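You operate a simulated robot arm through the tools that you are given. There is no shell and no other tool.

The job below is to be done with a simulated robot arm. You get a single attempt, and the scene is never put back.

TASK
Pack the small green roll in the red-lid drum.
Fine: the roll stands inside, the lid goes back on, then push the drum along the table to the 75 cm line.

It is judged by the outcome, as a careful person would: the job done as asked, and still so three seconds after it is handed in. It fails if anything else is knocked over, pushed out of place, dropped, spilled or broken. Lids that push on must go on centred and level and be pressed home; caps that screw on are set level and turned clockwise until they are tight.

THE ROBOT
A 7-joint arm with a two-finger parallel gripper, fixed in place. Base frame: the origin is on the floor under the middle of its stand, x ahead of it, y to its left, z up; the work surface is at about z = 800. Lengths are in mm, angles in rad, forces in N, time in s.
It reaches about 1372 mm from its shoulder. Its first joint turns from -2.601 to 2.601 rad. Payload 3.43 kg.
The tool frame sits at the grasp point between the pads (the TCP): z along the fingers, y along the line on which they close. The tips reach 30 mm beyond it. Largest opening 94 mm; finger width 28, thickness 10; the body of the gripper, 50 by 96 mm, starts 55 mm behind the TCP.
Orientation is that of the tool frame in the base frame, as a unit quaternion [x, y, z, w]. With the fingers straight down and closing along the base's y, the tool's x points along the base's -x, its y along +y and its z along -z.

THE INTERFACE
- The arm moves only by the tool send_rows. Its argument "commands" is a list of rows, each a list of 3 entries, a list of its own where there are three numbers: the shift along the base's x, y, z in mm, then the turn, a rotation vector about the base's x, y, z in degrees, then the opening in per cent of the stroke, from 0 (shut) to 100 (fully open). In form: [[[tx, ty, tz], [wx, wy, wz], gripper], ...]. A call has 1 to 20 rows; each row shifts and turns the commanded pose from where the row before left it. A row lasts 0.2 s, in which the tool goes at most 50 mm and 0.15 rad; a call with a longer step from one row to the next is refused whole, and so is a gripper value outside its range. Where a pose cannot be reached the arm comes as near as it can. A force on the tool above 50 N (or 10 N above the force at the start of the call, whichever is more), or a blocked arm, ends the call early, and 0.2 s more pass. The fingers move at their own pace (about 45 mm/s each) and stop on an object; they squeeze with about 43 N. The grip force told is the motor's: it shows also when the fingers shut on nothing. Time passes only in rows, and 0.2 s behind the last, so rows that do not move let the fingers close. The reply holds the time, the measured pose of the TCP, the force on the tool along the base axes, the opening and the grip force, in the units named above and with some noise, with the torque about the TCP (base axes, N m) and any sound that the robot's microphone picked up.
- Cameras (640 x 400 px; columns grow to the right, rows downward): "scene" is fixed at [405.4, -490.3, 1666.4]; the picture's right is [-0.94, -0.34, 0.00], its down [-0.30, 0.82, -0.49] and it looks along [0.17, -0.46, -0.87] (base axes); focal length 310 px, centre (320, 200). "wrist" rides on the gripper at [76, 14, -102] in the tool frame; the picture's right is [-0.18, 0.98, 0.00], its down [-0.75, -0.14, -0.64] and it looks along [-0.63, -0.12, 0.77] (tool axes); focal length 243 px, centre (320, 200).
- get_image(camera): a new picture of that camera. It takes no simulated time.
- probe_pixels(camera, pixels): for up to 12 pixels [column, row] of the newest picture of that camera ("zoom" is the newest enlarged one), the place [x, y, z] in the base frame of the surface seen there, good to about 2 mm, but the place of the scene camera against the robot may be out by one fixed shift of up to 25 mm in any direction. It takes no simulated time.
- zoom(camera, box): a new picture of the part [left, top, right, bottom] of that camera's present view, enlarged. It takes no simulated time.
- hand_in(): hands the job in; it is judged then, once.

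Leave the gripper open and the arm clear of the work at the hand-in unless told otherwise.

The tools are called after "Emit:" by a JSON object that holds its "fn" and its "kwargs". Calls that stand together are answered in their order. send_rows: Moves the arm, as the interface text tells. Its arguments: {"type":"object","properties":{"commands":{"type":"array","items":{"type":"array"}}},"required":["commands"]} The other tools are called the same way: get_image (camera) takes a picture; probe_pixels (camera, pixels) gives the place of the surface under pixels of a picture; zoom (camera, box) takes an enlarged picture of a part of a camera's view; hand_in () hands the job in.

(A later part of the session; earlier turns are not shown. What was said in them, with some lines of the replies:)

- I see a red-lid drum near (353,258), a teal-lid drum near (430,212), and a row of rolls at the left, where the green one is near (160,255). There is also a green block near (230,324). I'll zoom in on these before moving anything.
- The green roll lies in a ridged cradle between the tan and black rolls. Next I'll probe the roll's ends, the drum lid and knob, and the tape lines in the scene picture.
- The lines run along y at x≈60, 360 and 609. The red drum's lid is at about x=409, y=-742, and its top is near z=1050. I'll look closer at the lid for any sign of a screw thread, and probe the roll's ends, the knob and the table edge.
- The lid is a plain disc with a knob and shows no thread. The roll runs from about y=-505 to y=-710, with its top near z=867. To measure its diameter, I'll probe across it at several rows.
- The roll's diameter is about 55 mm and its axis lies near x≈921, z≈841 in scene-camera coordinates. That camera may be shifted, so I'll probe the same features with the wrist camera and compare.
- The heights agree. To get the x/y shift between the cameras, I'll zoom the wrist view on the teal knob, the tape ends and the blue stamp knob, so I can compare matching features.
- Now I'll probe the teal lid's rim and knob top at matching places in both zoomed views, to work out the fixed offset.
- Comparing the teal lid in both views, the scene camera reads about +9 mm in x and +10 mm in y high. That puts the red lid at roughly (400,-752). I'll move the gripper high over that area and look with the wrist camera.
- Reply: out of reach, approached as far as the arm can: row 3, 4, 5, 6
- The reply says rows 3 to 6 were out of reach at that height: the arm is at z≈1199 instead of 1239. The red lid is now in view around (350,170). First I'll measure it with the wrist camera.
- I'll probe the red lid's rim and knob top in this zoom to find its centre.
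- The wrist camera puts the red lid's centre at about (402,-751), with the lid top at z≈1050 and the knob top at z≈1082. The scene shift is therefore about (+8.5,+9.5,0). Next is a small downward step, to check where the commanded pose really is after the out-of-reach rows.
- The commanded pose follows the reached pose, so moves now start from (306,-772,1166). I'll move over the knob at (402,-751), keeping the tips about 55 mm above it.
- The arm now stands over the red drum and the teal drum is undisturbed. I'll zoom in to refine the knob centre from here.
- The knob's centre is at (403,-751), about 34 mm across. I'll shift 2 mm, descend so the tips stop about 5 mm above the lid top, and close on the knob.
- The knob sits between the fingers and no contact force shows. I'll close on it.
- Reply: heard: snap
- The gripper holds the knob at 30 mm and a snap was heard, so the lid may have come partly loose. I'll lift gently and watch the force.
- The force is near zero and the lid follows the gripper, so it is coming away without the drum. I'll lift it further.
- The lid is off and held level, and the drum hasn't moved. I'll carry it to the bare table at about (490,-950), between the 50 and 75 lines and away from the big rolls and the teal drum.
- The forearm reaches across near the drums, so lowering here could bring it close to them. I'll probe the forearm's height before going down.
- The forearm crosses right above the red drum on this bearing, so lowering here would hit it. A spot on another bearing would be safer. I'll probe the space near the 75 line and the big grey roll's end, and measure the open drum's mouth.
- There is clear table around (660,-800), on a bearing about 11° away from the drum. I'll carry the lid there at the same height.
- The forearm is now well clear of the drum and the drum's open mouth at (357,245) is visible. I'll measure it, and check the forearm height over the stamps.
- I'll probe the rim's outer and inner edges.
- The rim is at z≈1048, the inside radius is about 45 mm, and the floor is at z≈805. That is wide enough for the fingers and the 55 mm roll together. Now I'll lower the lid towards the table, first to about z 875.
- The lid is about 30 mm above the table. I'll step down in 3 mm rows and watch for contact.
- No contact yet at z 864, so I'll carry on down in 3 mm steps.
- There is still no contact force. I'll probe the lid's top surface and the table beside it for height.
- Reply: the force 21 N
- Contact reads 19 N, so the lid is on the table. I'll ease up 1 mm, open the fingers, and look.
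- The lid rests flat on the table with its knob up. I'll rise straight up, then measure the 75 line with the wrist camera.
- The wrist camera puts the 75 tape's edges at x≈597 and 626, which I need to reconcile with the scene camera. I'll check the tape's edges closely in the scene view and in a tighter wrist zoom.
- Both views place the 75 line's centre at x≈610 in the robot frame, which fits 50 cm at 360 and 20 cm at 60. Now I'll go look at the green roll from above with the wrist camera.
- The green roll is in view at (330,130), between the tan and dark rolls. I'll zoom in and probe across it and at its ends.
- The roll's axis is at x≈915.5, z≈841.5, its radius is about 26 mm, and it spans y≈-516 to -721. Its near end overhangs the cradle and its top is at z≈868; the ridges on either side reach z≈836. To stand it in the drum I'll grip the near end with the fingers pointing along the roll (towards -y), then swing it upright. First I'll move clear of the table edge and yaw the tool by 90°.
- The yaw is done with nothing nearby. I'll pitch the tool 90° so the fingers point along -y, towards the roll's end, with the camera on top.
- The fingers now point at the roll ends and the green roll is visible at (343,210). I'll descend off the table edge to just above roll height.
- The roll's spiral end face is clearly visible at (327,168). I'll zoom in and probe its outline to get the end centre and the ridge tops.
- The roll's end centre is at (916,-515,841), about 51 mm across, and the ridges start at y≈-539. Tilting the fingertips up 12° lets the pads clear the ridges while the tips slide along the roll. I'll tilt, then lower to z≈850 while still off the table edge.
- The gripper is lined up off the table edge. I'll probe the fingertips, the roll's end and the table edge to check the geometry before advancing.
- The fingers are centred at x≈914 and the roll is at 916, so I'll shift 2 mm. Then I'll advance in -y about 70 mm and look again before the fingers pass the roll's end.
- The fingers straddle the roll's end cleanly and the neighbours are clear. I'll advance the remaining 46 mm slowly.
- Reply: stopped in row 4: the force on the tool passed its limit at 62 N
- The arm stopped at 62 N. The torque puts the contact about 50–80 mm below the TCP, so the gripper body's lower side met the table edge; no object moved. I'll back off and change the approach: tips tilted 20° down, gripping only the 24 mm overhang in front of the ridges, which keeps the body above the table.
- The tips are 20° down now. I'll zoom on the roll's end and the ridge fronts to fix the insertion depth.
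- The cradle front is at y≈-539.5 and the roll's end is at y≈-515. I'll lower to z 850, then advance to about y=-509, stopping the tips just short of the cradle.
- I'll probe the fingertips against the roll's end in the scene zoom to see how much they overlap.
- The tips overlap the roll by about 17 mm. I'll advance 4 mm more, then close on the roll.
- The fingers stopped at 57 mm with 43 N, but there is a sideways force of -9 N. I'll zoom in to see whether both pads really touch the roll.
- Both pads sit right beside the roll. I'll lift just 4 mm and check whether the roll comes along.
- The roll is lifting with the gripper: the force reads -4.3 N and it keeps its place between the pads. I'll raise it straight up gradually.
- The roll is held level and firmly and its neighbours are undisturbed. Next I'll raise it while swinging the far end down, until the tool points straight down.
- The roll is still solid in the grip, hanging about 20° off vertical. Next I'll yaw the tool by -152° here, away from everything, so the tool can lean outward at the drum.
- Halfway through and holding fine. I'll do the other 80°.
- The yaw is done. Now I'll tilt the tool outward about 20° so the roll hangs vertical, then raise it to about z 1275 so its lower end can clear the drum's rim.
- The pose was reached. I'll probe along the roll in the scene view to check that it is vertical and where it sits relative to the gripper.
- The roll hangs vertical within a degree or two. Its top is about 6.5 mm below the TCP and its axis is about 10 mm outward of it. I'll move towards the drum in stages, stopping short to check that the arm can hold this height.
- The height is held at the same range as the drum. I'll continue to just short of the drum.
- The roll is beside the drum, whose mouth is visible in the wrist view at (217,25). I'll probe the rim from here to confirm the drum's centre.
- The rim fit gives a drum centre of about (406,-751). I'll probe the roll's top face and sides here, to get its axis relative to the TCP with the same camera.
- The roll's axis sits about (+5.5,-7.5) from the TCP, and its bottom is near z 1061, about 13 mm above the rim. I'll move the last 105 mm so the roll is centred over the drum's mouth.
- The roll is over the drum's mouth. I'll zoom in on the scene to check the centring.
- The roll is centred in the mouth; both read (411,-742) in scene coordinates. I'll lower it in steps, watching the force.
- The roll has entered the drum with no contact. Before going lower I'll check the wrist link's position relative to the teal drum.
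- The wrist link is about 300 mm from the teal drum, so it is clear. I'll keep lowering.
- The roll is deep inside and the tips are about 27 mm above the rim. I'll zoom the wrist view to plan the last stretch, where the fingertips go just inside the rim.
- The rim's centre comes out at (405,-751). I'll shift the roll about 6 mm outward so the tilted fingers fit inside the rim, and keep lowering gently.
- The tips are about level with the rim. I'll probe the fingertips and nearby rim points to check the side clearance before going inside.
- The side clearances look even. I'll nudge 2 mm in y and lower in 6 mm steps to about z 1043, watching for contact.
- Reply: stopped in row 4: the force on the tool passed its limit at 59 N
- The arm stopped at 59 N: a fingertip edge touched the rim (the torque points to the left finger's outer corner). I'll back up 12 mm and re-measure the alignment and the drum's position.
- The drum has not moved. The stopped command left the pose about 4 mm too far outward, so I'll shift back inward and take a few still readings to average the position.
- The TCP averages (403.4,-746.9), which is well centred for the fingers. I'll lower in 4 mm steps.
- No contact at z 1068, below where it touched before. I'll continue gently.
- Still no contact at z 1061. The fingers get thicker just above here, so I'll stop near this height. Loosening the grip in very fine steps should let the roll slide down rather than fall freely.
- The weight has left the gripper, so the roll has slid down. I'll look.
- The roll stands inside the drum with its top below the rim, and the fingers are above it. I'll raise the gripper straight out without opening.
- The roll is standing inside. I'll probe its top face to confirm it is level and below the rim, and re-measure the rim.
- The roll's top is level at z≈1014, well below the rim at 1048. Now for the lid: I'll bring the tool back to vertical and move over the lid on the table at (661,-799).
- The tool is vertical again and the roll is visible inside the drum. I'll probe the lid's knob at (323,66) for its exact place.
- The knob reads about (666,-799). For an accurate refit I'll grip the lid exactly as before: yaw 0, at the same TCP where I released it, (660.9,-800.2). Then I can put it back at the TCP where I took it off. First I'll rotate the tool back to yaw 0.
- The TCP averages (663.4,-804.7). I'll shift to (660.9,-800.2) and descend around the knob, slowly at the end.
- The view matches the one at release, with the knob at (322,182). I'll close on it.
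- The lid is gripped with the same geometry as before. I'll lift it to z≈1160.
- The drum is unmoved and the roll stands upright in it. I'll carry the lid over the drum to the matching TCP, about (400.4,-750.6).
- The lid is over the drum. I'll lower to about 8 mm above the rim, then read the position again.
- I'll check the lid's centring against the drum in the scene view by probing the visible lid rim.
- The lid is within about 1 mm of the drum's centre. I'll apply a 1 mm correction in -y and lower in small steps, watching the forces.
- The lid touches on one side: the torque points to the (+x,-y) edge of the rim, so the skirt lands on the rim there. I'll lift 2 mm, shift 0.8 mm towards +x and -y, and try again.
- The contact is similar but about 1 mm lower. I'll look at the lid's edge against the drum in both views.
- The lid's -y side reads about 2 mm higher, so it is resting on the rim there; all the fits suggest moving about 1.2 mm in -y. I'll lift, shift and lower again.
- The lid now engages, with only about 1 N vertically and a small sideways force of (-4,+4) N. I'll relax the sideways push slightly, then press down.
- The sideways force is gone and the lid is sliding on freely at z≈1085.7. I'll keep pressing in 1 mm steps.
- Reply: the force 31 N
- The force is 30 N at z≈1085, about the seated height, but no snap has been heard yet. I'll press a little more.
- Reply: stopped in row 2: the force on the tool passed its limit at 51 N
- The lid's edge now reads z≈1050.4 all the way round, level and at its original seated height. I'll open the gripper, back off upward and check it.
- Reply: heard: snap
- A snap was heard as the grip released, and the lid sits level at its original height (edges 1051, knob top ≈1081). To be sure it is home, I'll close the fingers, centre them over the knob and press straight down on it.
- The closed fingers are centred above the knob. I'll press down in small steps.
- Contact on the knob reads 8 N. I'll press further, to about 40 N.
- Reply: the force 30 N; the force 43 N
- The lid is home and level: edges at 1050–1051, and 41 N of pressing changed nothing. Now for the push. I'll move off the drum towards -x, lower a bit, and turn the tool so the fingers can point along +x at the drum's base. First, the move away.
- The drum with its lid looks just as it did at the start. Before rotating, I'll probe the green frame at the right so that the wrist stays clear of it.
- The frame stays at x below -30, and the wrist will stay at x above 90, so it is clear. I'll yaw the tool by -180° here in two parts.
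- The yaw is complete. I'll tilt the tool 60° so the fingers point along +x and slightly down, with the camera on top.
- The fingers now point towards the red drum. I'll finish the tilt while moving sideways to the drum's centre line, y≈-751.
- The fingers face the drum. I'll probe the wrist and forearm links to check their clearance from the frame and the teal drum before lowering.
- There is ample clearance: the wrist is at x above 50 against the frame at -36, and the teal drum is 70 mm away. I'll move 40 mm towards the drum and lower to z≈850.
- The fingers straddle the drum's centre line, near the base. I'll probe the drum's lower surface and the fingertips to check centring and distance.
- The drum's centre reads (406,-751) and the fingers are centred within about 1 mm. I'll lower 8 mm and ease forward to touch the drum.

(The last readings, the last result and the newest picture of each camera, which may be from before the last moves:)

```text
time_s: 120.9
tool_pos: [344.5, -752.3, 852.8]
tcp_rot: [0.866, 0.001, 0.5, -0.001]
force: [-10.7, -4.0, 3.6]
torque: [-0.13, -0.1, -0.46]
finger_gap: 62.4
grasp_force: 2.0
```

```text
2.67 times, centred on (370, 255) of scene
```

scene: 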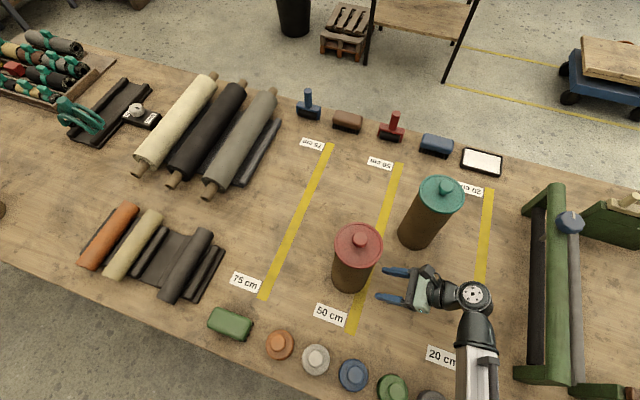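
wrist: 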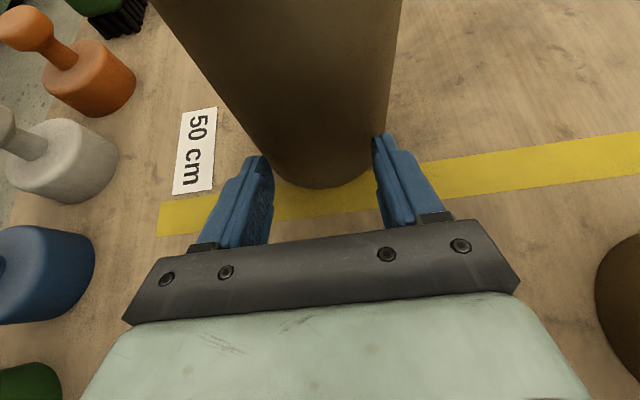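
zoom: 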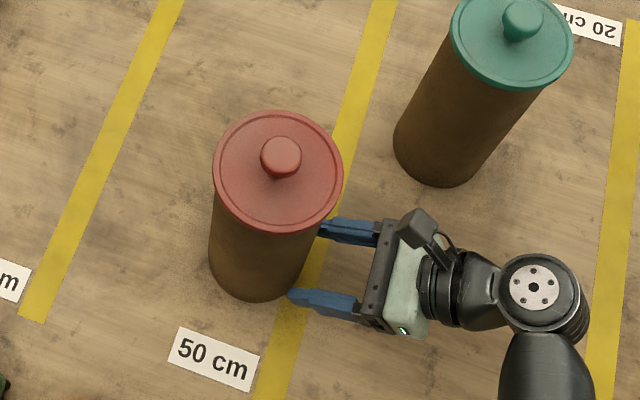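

The drum is in contact with about 10 N, but it wedges the fingers open a little and mostly touches the -y finger. I'll back off, narrow the opening to about 30 mm, shift 1 mm in -y and push from there.

Emit:
{"fn": "send_rows", "kwargs": {"commands": [[[-12, 0, 0], [0, 0, 0], 64], [[-10, -1, 0], [0, 0, 0], 32], [[0, 0, 0], [0, 0, 0], 32], [[0, 0, 0], [0, 0, 0], 32], [[0, 0, 0], [0, 0, 0], 32]]}}

Emit:
{"fn": "get_image", "kwargs": {"camera": "wrist"}}

Emit:
{"fn": "probe_pixels", "kwargs": {"camera": "wrist", "pixels": [[275, 140], [290, 140], [310, 140], [325, 140], [345, 140], [365, 130], [300, 165], [350, 150], [280, 160], [360, 150]]}}

```text
time_s: 122.1
tool_pos: [322.9, -753.1, 851.2]
tcp_rot: [0.867, 0.002, 0.498, -0.001]
force: [0.7, -0.3, 0.0]
torque: [0.02, 0.01, 0.03]
finger_gap: 30.1
grasp_force: 0.0
```

```text
taken
```

wrist: 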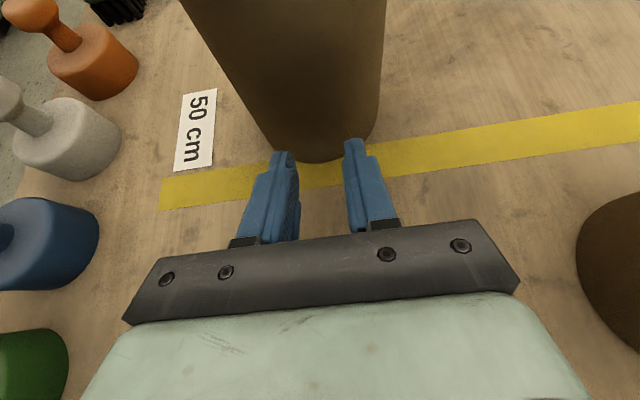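

```text
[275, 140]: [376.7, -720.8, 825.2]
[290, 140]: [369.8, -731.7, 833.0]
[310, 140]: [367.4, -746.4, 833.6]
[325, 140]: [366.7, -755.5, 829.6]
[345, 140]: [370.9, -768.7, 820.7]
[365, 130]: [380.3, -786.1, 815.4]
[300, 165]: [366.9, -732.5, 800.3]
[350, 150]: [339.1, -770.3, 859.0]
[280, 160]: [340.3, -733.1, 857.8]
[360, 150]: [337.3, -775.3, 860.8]
```

The fingers are at a 30 mm gap and centred on the drum, which now stands at (414,-751). I'll push along +x at a slow, steady pace.

Emit:
{"fn": "send_rows", "kwargs": {"commands": [[[6, 0, 0], [0, 0, 0], 32], [[5, 0, 0], [0, 0, 0], 32], [[4, 0, 0], [0, 0, 0], 32], [[4, 0, 0], [0, 0, 0], 32], [[5, 0, 0], [0, 0, 0], 32], [[5, 0, 0], [0, 0, 0], 32], [[5, 0, 0], [0, 0, 0], 32], [[5, 0, 0], [0, 0, 0], 32], [[5, 0, 0], [0, 0, 0], 32], [[5, 0, 0], [0, 0, 0], 32]]}}

Emit:
{"fn": "get_image", "kwargs": {"camera": "wrist"}}

Emit:
{"fn": "get_image", "kwargs": {"camera": "scene"}}

```text
time_s: 124.3
tool_pos: [374.4, -753.0, 852.1]
tcp_rot: [0.867, 0.001, 0.499, 0.0]
force: [-11.3, 0.6, 3.7]
torque: [0.02, -0.09, 0.07]
finger_gap: 31.0
grasp_force: 1.2
```

```text
taken
```

wrist: 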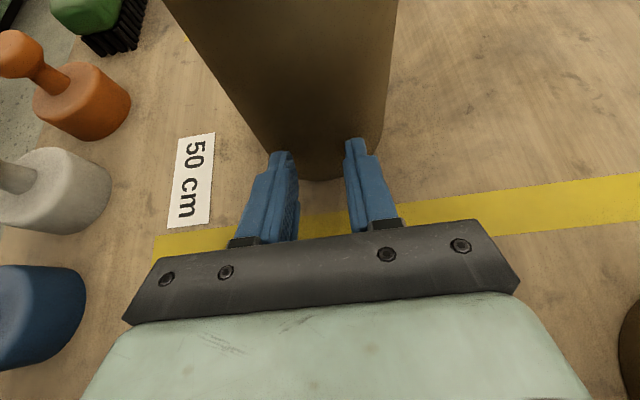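

```text
taken
```

scene: 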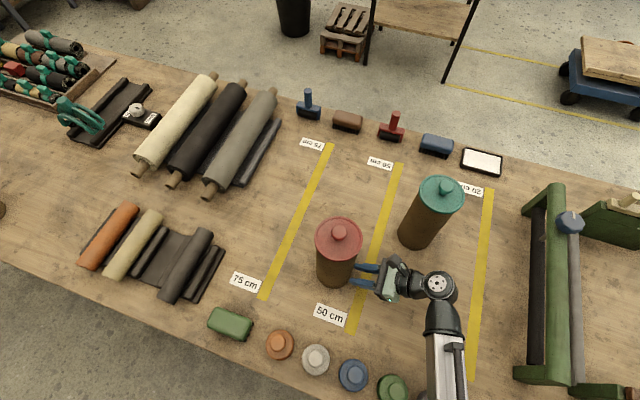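

The drum slides upright with about 11 N, now clear of the 50 line. I'll keep pushing.

Emit:
{"fn": "send_rows", "kwargs": {"commands": [[[6, 0, 0], [0, 0, 0], 32], [[6, 0, 0], [0, 0, 0], 32], [[6, 0, 0], [0, 0, 0], 32], [[6, 0, 0], [0, 0, 0], 32], [[6, 0, 0], [0, 0, 0], 32], [[6, 0, 0], [0, 0, 0], 32], [[6, 0, 0], [0, 0, 0], 32], [[6, 0, 0], [0, 0, 0], 32], [[6, 0, 0], [0, 0, 0], 32], [[6, 0, 0], [0, 0, 0], 32], [[6, 0, 0], [0, 0, 0], 32], [[6, 0, 0], [0, 0, 0], 32], [[6, 0, 0], [0, 0, 0], 32], [[6, 0, 0], [0, 0, 0], 32], [[6, 0, 0], [0, 0, 0], 32]]}}

Emit:
{"fn": "get_image", "kwargs": {"camera": "wrist"}}

Emit:
{"fn": "get_image", "kwargs": {"camera": "scene"}}

```text
time_s: 127.5
tool_pos: [461.5, -753.2, 852.6]
tcp_rot: [0.867, 0.001, 0.499, -0.001]
force: [-10.5, -0.9, -0.2]
torque: [0.08, 0.0, -0.04]
finger_gap: 31.0
grasp_force: 0.9
```

```text
taken
```

wrist: 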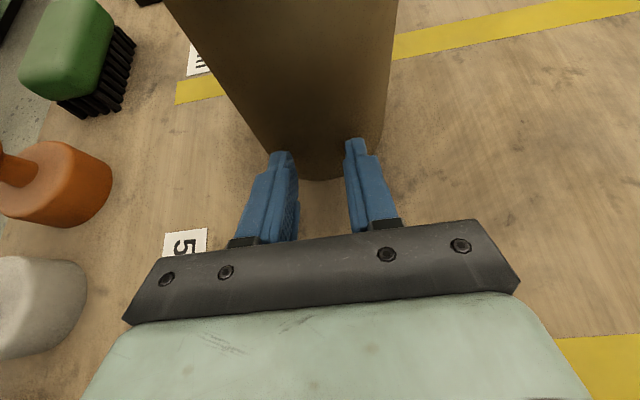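

```text
taken
```

scene: 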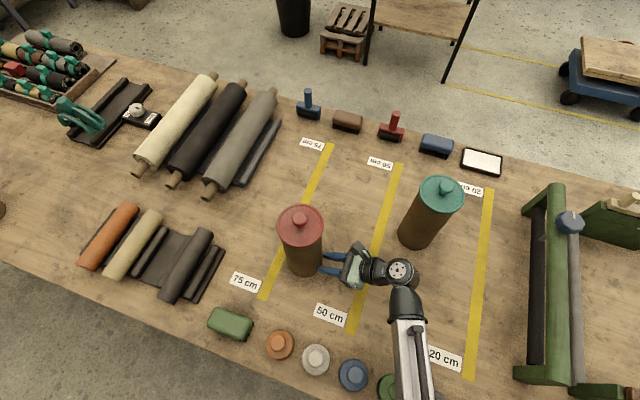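

The drum is about 70 mm short of the 75 line and still upright. I'll push 54 mm more and then measure.

Emit:
{"fn": "send_rows", "kwargs": {"commands": [[[6, 0, 0], [0, 0, 0], 32], [[6, 0, 0], [0, 0, 0], 32], [[6, 0, 0], [0, 0, 0], 32], [[6, 0, 0], [0, 0, 0], 32], [[6, 0, 0], [0, 0, 0], 32], [[6, 0, 0], [0, 0, 0], 32], [[6, 0, 0], [0, 0, 0], 32], [[6, 0, 0], [0, 0, 0], 32], [[6, 0, 0], [0, 0, 0], 32]]}}

Emit:
{"fn": "get_image", "kwargs": {"camera": "scene"}}

Emit:
{"fn": "zoom", "kwargs": {"camera": "scene", "box": [230, 180, 350, 310]}}

Emit:
{"fn": "probe_pixels", "kwargs": {"camera": "zoom", "pixels": [[305, 130], [225, 130], [385, 140], [300, 80], [310, 205], [250, 180], [360, 190], [350, 90], [250, 90], [215, 60], [400, 260], [160, 370]]}}

```text
time_s: 129.5
tool_pos: [515.9, -753.7, 851.7]
tcp_rot: [0.866, 0.001, 0.499, -0.001]
force: [-13.0, -1.6, 4.7]
torque: [-0.03, -0.17, -0.05]
finger_gap: 31.4
grasp_force: 1.0
```

```text
taken
```

scene: 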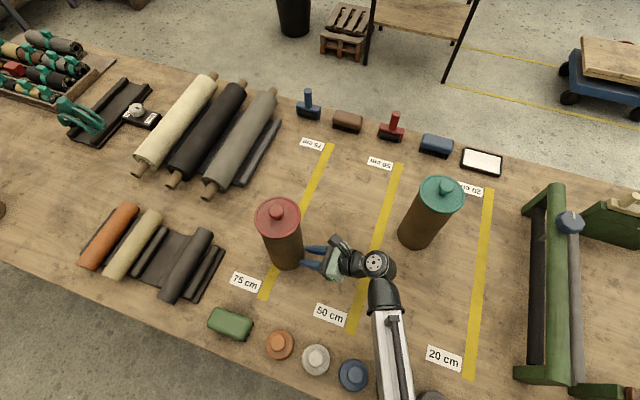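

```text
3.08 times, centred on (290, 245) of scene
```

zoom: 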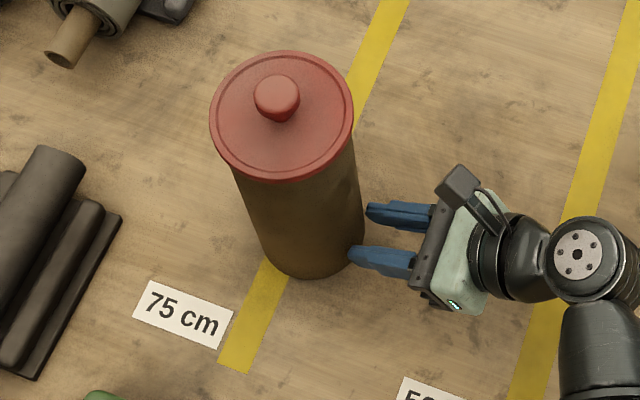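

```text
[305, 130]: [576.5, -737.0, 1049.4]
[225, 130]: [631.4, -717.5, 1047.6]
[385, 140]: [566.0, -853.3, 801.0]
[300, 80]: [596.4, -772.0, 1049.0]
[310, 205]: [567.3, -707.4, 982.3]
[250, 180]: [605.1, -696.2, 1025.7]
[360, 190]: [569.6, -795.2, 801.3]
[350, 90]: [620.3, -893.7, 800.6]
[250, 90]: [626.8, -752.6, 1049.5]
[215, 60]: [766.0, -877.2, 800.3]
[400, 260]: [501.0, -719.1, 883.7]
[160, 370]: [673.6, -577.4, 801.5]
```

The drum is nearly on the line. I'll probe the lid's rim and knob, and the tape edges, all in this same view, to see how far is left.

Emit:
{"fn": "probe_pixels", "kwargs": {"camera": "zoom", "pixels": [[213, 115], [230, 80], [285, 55], [330, 75], [350, 110], [345, 140], [320, 165], [285, 175], [245, 160], [220, 140], [277, 92], [277, 85]]}}

Emit:
{"fn": "probe_pixels", "kwargs": {"camera": "zoom", "pixels": [[375, 20], [403, 20], [365, 50], [388, 50], [225, 350], [250, 350], [240, 320], [266, 320], [246, 300], [278, 300], [355, 75], [378, 75]]}}

```text
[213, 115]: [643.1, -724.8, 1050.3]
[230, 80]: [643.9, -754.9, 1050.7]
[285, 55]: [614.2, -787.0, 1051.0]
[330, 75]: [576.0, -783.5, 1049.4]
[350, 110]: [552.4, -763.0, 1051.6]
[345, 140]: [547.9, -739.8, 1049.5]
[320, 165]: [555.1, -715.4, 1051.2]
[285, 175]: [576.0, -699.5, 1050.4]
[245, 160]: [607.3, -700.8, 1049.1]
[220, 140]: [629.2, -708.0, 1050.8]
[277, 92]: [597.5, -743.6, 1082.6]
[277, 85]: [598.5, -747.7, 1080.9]
```

```text
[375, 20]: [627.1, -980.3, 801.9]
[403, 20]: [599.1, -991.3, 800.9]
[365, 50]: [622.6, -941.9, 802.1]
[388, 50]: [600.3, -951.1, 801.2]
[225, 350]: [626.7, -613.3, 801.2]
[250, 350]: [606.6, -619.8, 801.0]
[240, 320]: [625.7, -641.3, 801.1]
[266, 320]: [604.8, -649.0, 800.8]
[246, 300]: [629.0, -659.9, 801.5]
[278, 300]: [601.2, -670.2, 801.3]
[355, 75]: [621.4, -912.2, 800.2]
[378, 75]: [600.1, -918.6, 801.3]
```

In this view the drum's centre is at x≈597 and the tape's centre at ≈614, so about 17 mm remain. I'll push 15 mm gently, then re-measure.

Emit:
{"fn": "send_rows", "kwargs": {"commands": [[[4, 0, 0], [0, 0, 0], 32], [[4, 0, 0], [0, 0, 0], 32], [[4, 0, 0], [0, 0, 0], 32], [[3, 0, 0], [0, 0, 0], 32], [[0, 0, 0], [0, 0, 0], 32]]}}

Emit:
{"fn": "zoom", "kwargs": {"camera": "scene", "box": [230, 180, 350, 310]}}

Emit:
{"fn": "probe_pixels", "kwargs": {"camera": "zoom", "pixels": [[195, 115], [210, 80], [265, 50], [310, 70], [332, 105], [328, 140], [300, 165], [265, 175], [225, 160], [200, 135], [258, 90], [250, 85]]}}

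```text
time_s: 130.7
tool_pos: [531.1, -752.4, 852.3]
tcp_rot: [0.866, 0.002, 0.5, -0.002]
force: [-11.2, 0.7, 1.8]
torque: [-0.01, -0.07, 0.01]
finger_gap: 31.0
grasp_force: 0.9
```

```text
3.08 times, centred on (290, 245) of scene
```

zoom: 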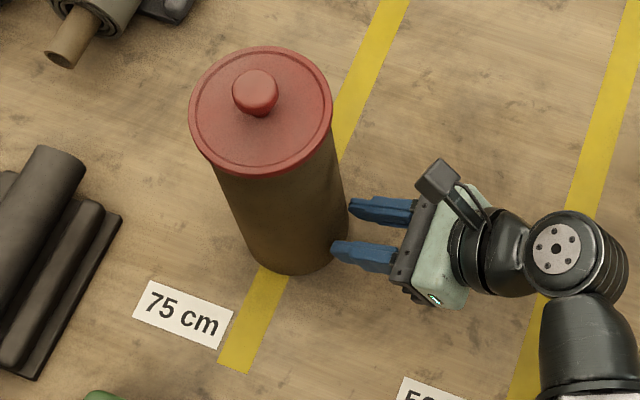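

```text
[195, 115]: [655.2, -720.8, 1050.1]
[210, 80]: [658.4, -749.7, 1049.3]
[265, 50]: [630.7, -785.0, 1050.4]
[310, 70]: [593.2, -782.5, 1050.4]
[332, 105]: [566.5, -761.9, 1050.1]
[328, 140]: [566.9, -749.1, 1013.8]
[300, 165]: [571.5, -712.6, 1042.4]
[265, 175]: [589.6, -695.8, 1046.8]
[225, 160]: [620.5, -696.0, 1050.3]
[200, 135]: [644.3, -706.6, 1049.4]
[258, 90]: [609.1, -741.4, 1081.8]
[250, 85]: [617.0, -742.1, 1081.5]
```

The drum's centre is now at x≈612 against the tape centre at ≈614. I'll push a last 2 mm, then back straight away.

Emit:
{"fn": "send_rows", "kwargs": {"commands": [[[2, 0, 0], [0, 0, 0], 32], [[0, 0, 0], [0, 0, 0], 32], [[-6, 0, 0], [0, 0, 0], 32], [[-15, 0, 0], [0, 0, 0], 32], [[-25, 0, 0], [0, 0, 0], 32], [[-25, 0, 5], [0, 0, 0], 32], [[0, 0, 0], [0, 0, 0], 32]]}}

Emit:
{"fn": "get_image", "kwargs": {"camera": "wrist"}}

Emit:
{"fn": "get_image", "kwargs": {"camera": "scene"}}

Emit:
{"fn": "zoom", "kwargs": {"camera": "scene", "box": [230, 180, 350, 310]}}

Emit:
{"fn": "probe_pixels", "kwargs": {"camera": "zoom", "pixels": [[192, 115], [208, 80], [262, 48], [308, 68], [330, 105], [327, 125], [300, 158], [262, 170], [222, 158], [198, 135], [252, 90], [260, 90]]}}

```text
time_s: 132.3
tool_pos: [460.9, -752.1, 856.1]
tcp_rot: [0.867, 0.002, 0.498, -0.002]
force: [0.0, 0.2, 0.7]
torque: [-0.04, 0.0, 0.01]
finger_gap: 30.0
grasp_force: 0.0
```

```text
taken
```

wrist: 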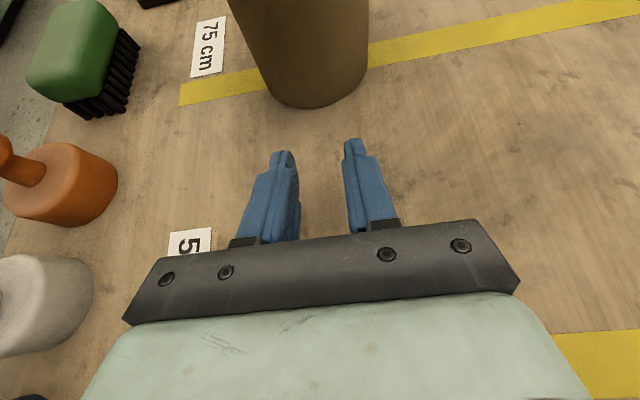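

```text
taken
```

scene: 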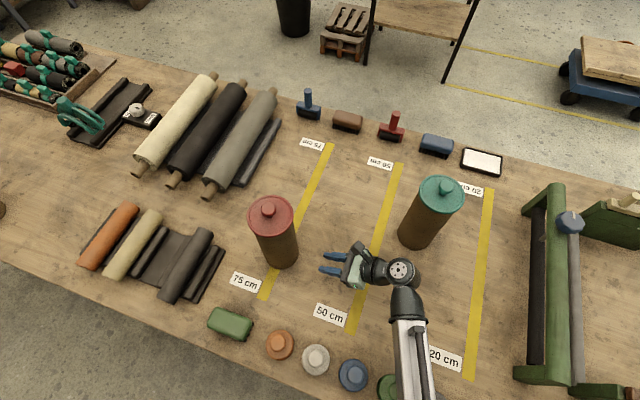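

```text
3.08 times, centred on (290, 245) of scene
```

zoom: 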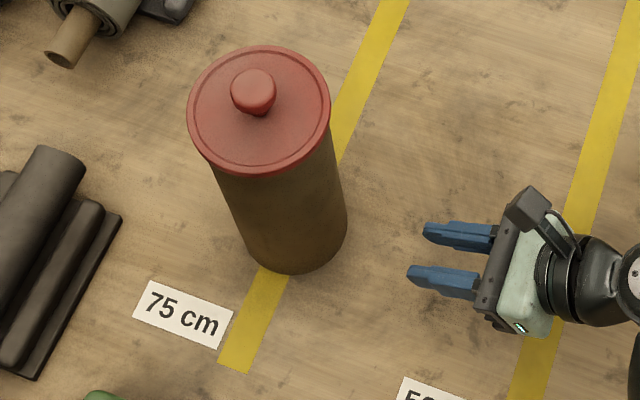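

```text
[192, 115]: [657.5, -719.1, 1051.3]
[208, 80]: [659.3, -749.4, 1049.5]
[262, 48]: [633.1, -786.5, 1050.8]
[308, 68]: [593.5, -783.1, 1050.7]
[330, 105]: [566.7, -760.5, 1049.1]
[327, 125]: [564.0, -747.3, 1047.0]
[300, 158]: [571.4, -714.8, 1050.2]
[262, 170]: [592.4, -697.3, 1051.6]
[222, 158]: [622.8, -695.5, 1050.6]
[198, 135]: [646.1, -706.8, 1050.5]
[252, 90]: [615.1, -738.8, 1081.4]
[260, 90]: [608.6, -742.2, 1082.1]
```

The drum stands upright on the 75 line: its centre is at 613 and the tape's at 614 in the same view, with the lid level. I'll retreat towards -x along the way I came and then raise the arm.

Emit:
{"fn": "send_rows", "kwargs": {"commands": [[[-40, 0, 0], [0, 0, 0], 32], [[-40, 0, 0], [0, 0, 0], 32], [[-40, 0, 0], [0, 0, 0], 32], [[-40, 0, 0], [0, 0, 0], 60], [[0, 0, 40], [0, 0, 0], 100], [[0, 0, 40], [0, 0, 0], 100], [[0, 0, 40], [0, 0, 0], 100], [[0, 0, 40], [0, 0, 0], 100], [[0, 0, 40], [0, 0, 0], 100], [[0, 0, 40], [0, 0, 0], 100], [[0, 0, 40], [0, 0, 0], 100], [[0, 0, 0], [0, 0, 0], 100]]}}

Emit:
{"fn": "get_image", "kwargs": {"camera": "scene"}}

Emit:
{"fn": "get_image", "kwargs": {"camera": "wrist"}}

```text
time_s: 134.9
tool_pos: [302.2, -752.9, 1138.5]
tcp_rot: [0.867, 0.002, 0.498, -0.002]
force: [-0.6, 0.4, 0.6]
torque: [-0.01, -0.02, 0.02]
finger_gap: 94.1
grasp_force: 0.0
```

```text
taken
```

scene: 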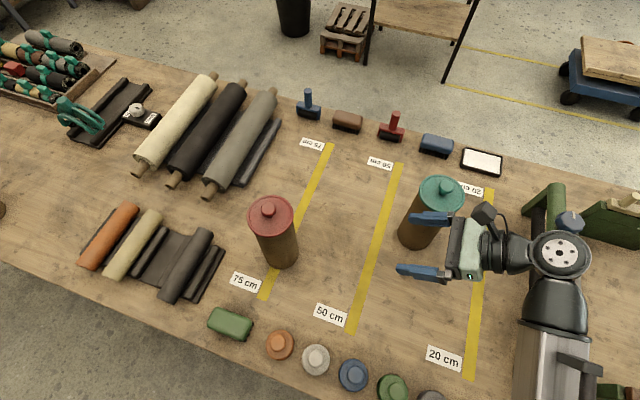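

```text
taken
```

wrist: 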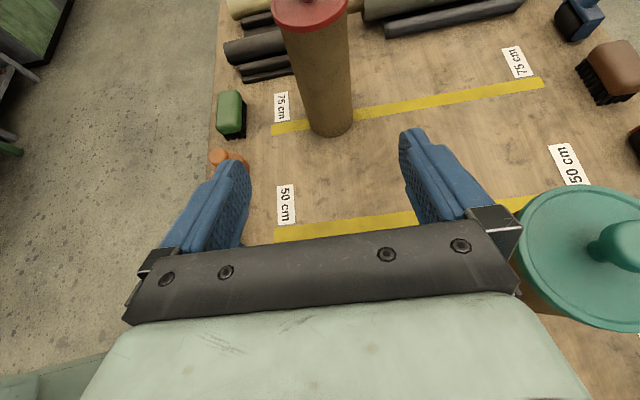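

Everything else is where it was, and the drum stands on the 75 line with its lid on. I'll shift the open gripper a little further from the teal drum, then make a last check.

Emit:
{"fn": "send_rows", "kwargs": {"commands": [[[0, 30, 10], [0, 0, 0], 100], [[0, 30, 10], [0, 0, 0], 100], [[0, 30, 10], [0, 0, 0], 100], [[0, 0, 0], [0, 0, 0], 100], [[0, 0, 0], [0, 0, 0], 100]]}}

Emit:
{"fn": "get_image", "kwargs": {"camera": "scene"}}

Emit:
{"fn": "zoom", "kwargs": {"camera": "scene", "box": [230, 180, 350, 310]}}

```text
time_s: 136.1
tool_pos: [302.0, -661.9, 1166.9]
tcp_rot: [0.867, 0.001, 0.498, -0.001]
force: [0.5, 0.2, -0.7]
torque: [0.0, 0.04, 0.02]
finger_gap: 94.1
grasp_force: 0.0
```

```text
taken
```

scene: 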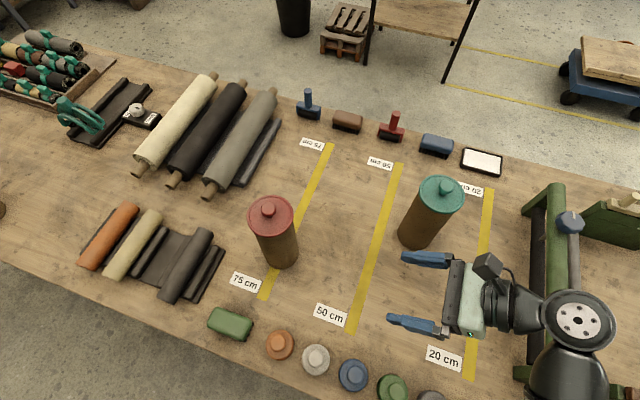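

```text
3.08 times, centred on (290, 245) of scene
```

zoom: 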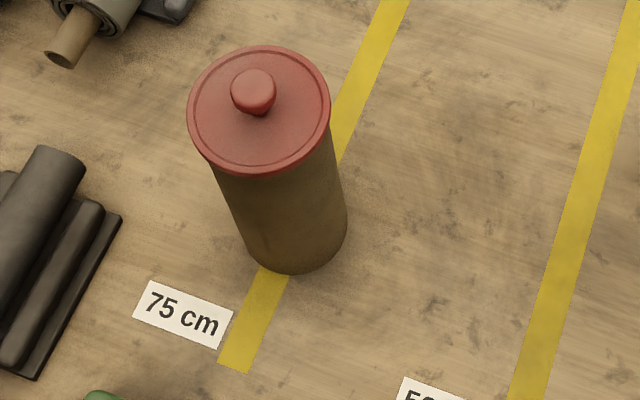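

The roll is inside, the lid is on level and pressed home, and the drum stands centred on the 75 cm line. The gripper is open and clear, and nothing else has moved, so I'm handing in.

Emit:
{"fn": "hand_in", "kwargs": {}}

```text
The job is handed in.
```

I packed the green roll in the red-lid drum, put the lid back on, and pushed the drum to the 75 cm line. The job is handed in, but I haven't seen the verdict.

- **Roll:** it stands upright inside, with its top about 34 mm below the rim. The gripper couldn't reach all the way down, so I released it about 45 mm above the drum floor.
- **Lid:** it is level and back at its original height. A snap was heard as I let go of it. I then pressed the knob with about 41 N and nothing moved.
- **Drum:** its centre is within about 2 mm of the 75 cm tape's centre.
- **Other objects:** in the last picture everything else is where it started. The gripper is open and the arm is clear.

The arm stopped itself on force three times:
- The gripper body touched the table edge at 62 N.
- A fingertip touched the drum rim at 59 N.
- The final press on the lid reached 51 N.

None of these moved anything that I could see.
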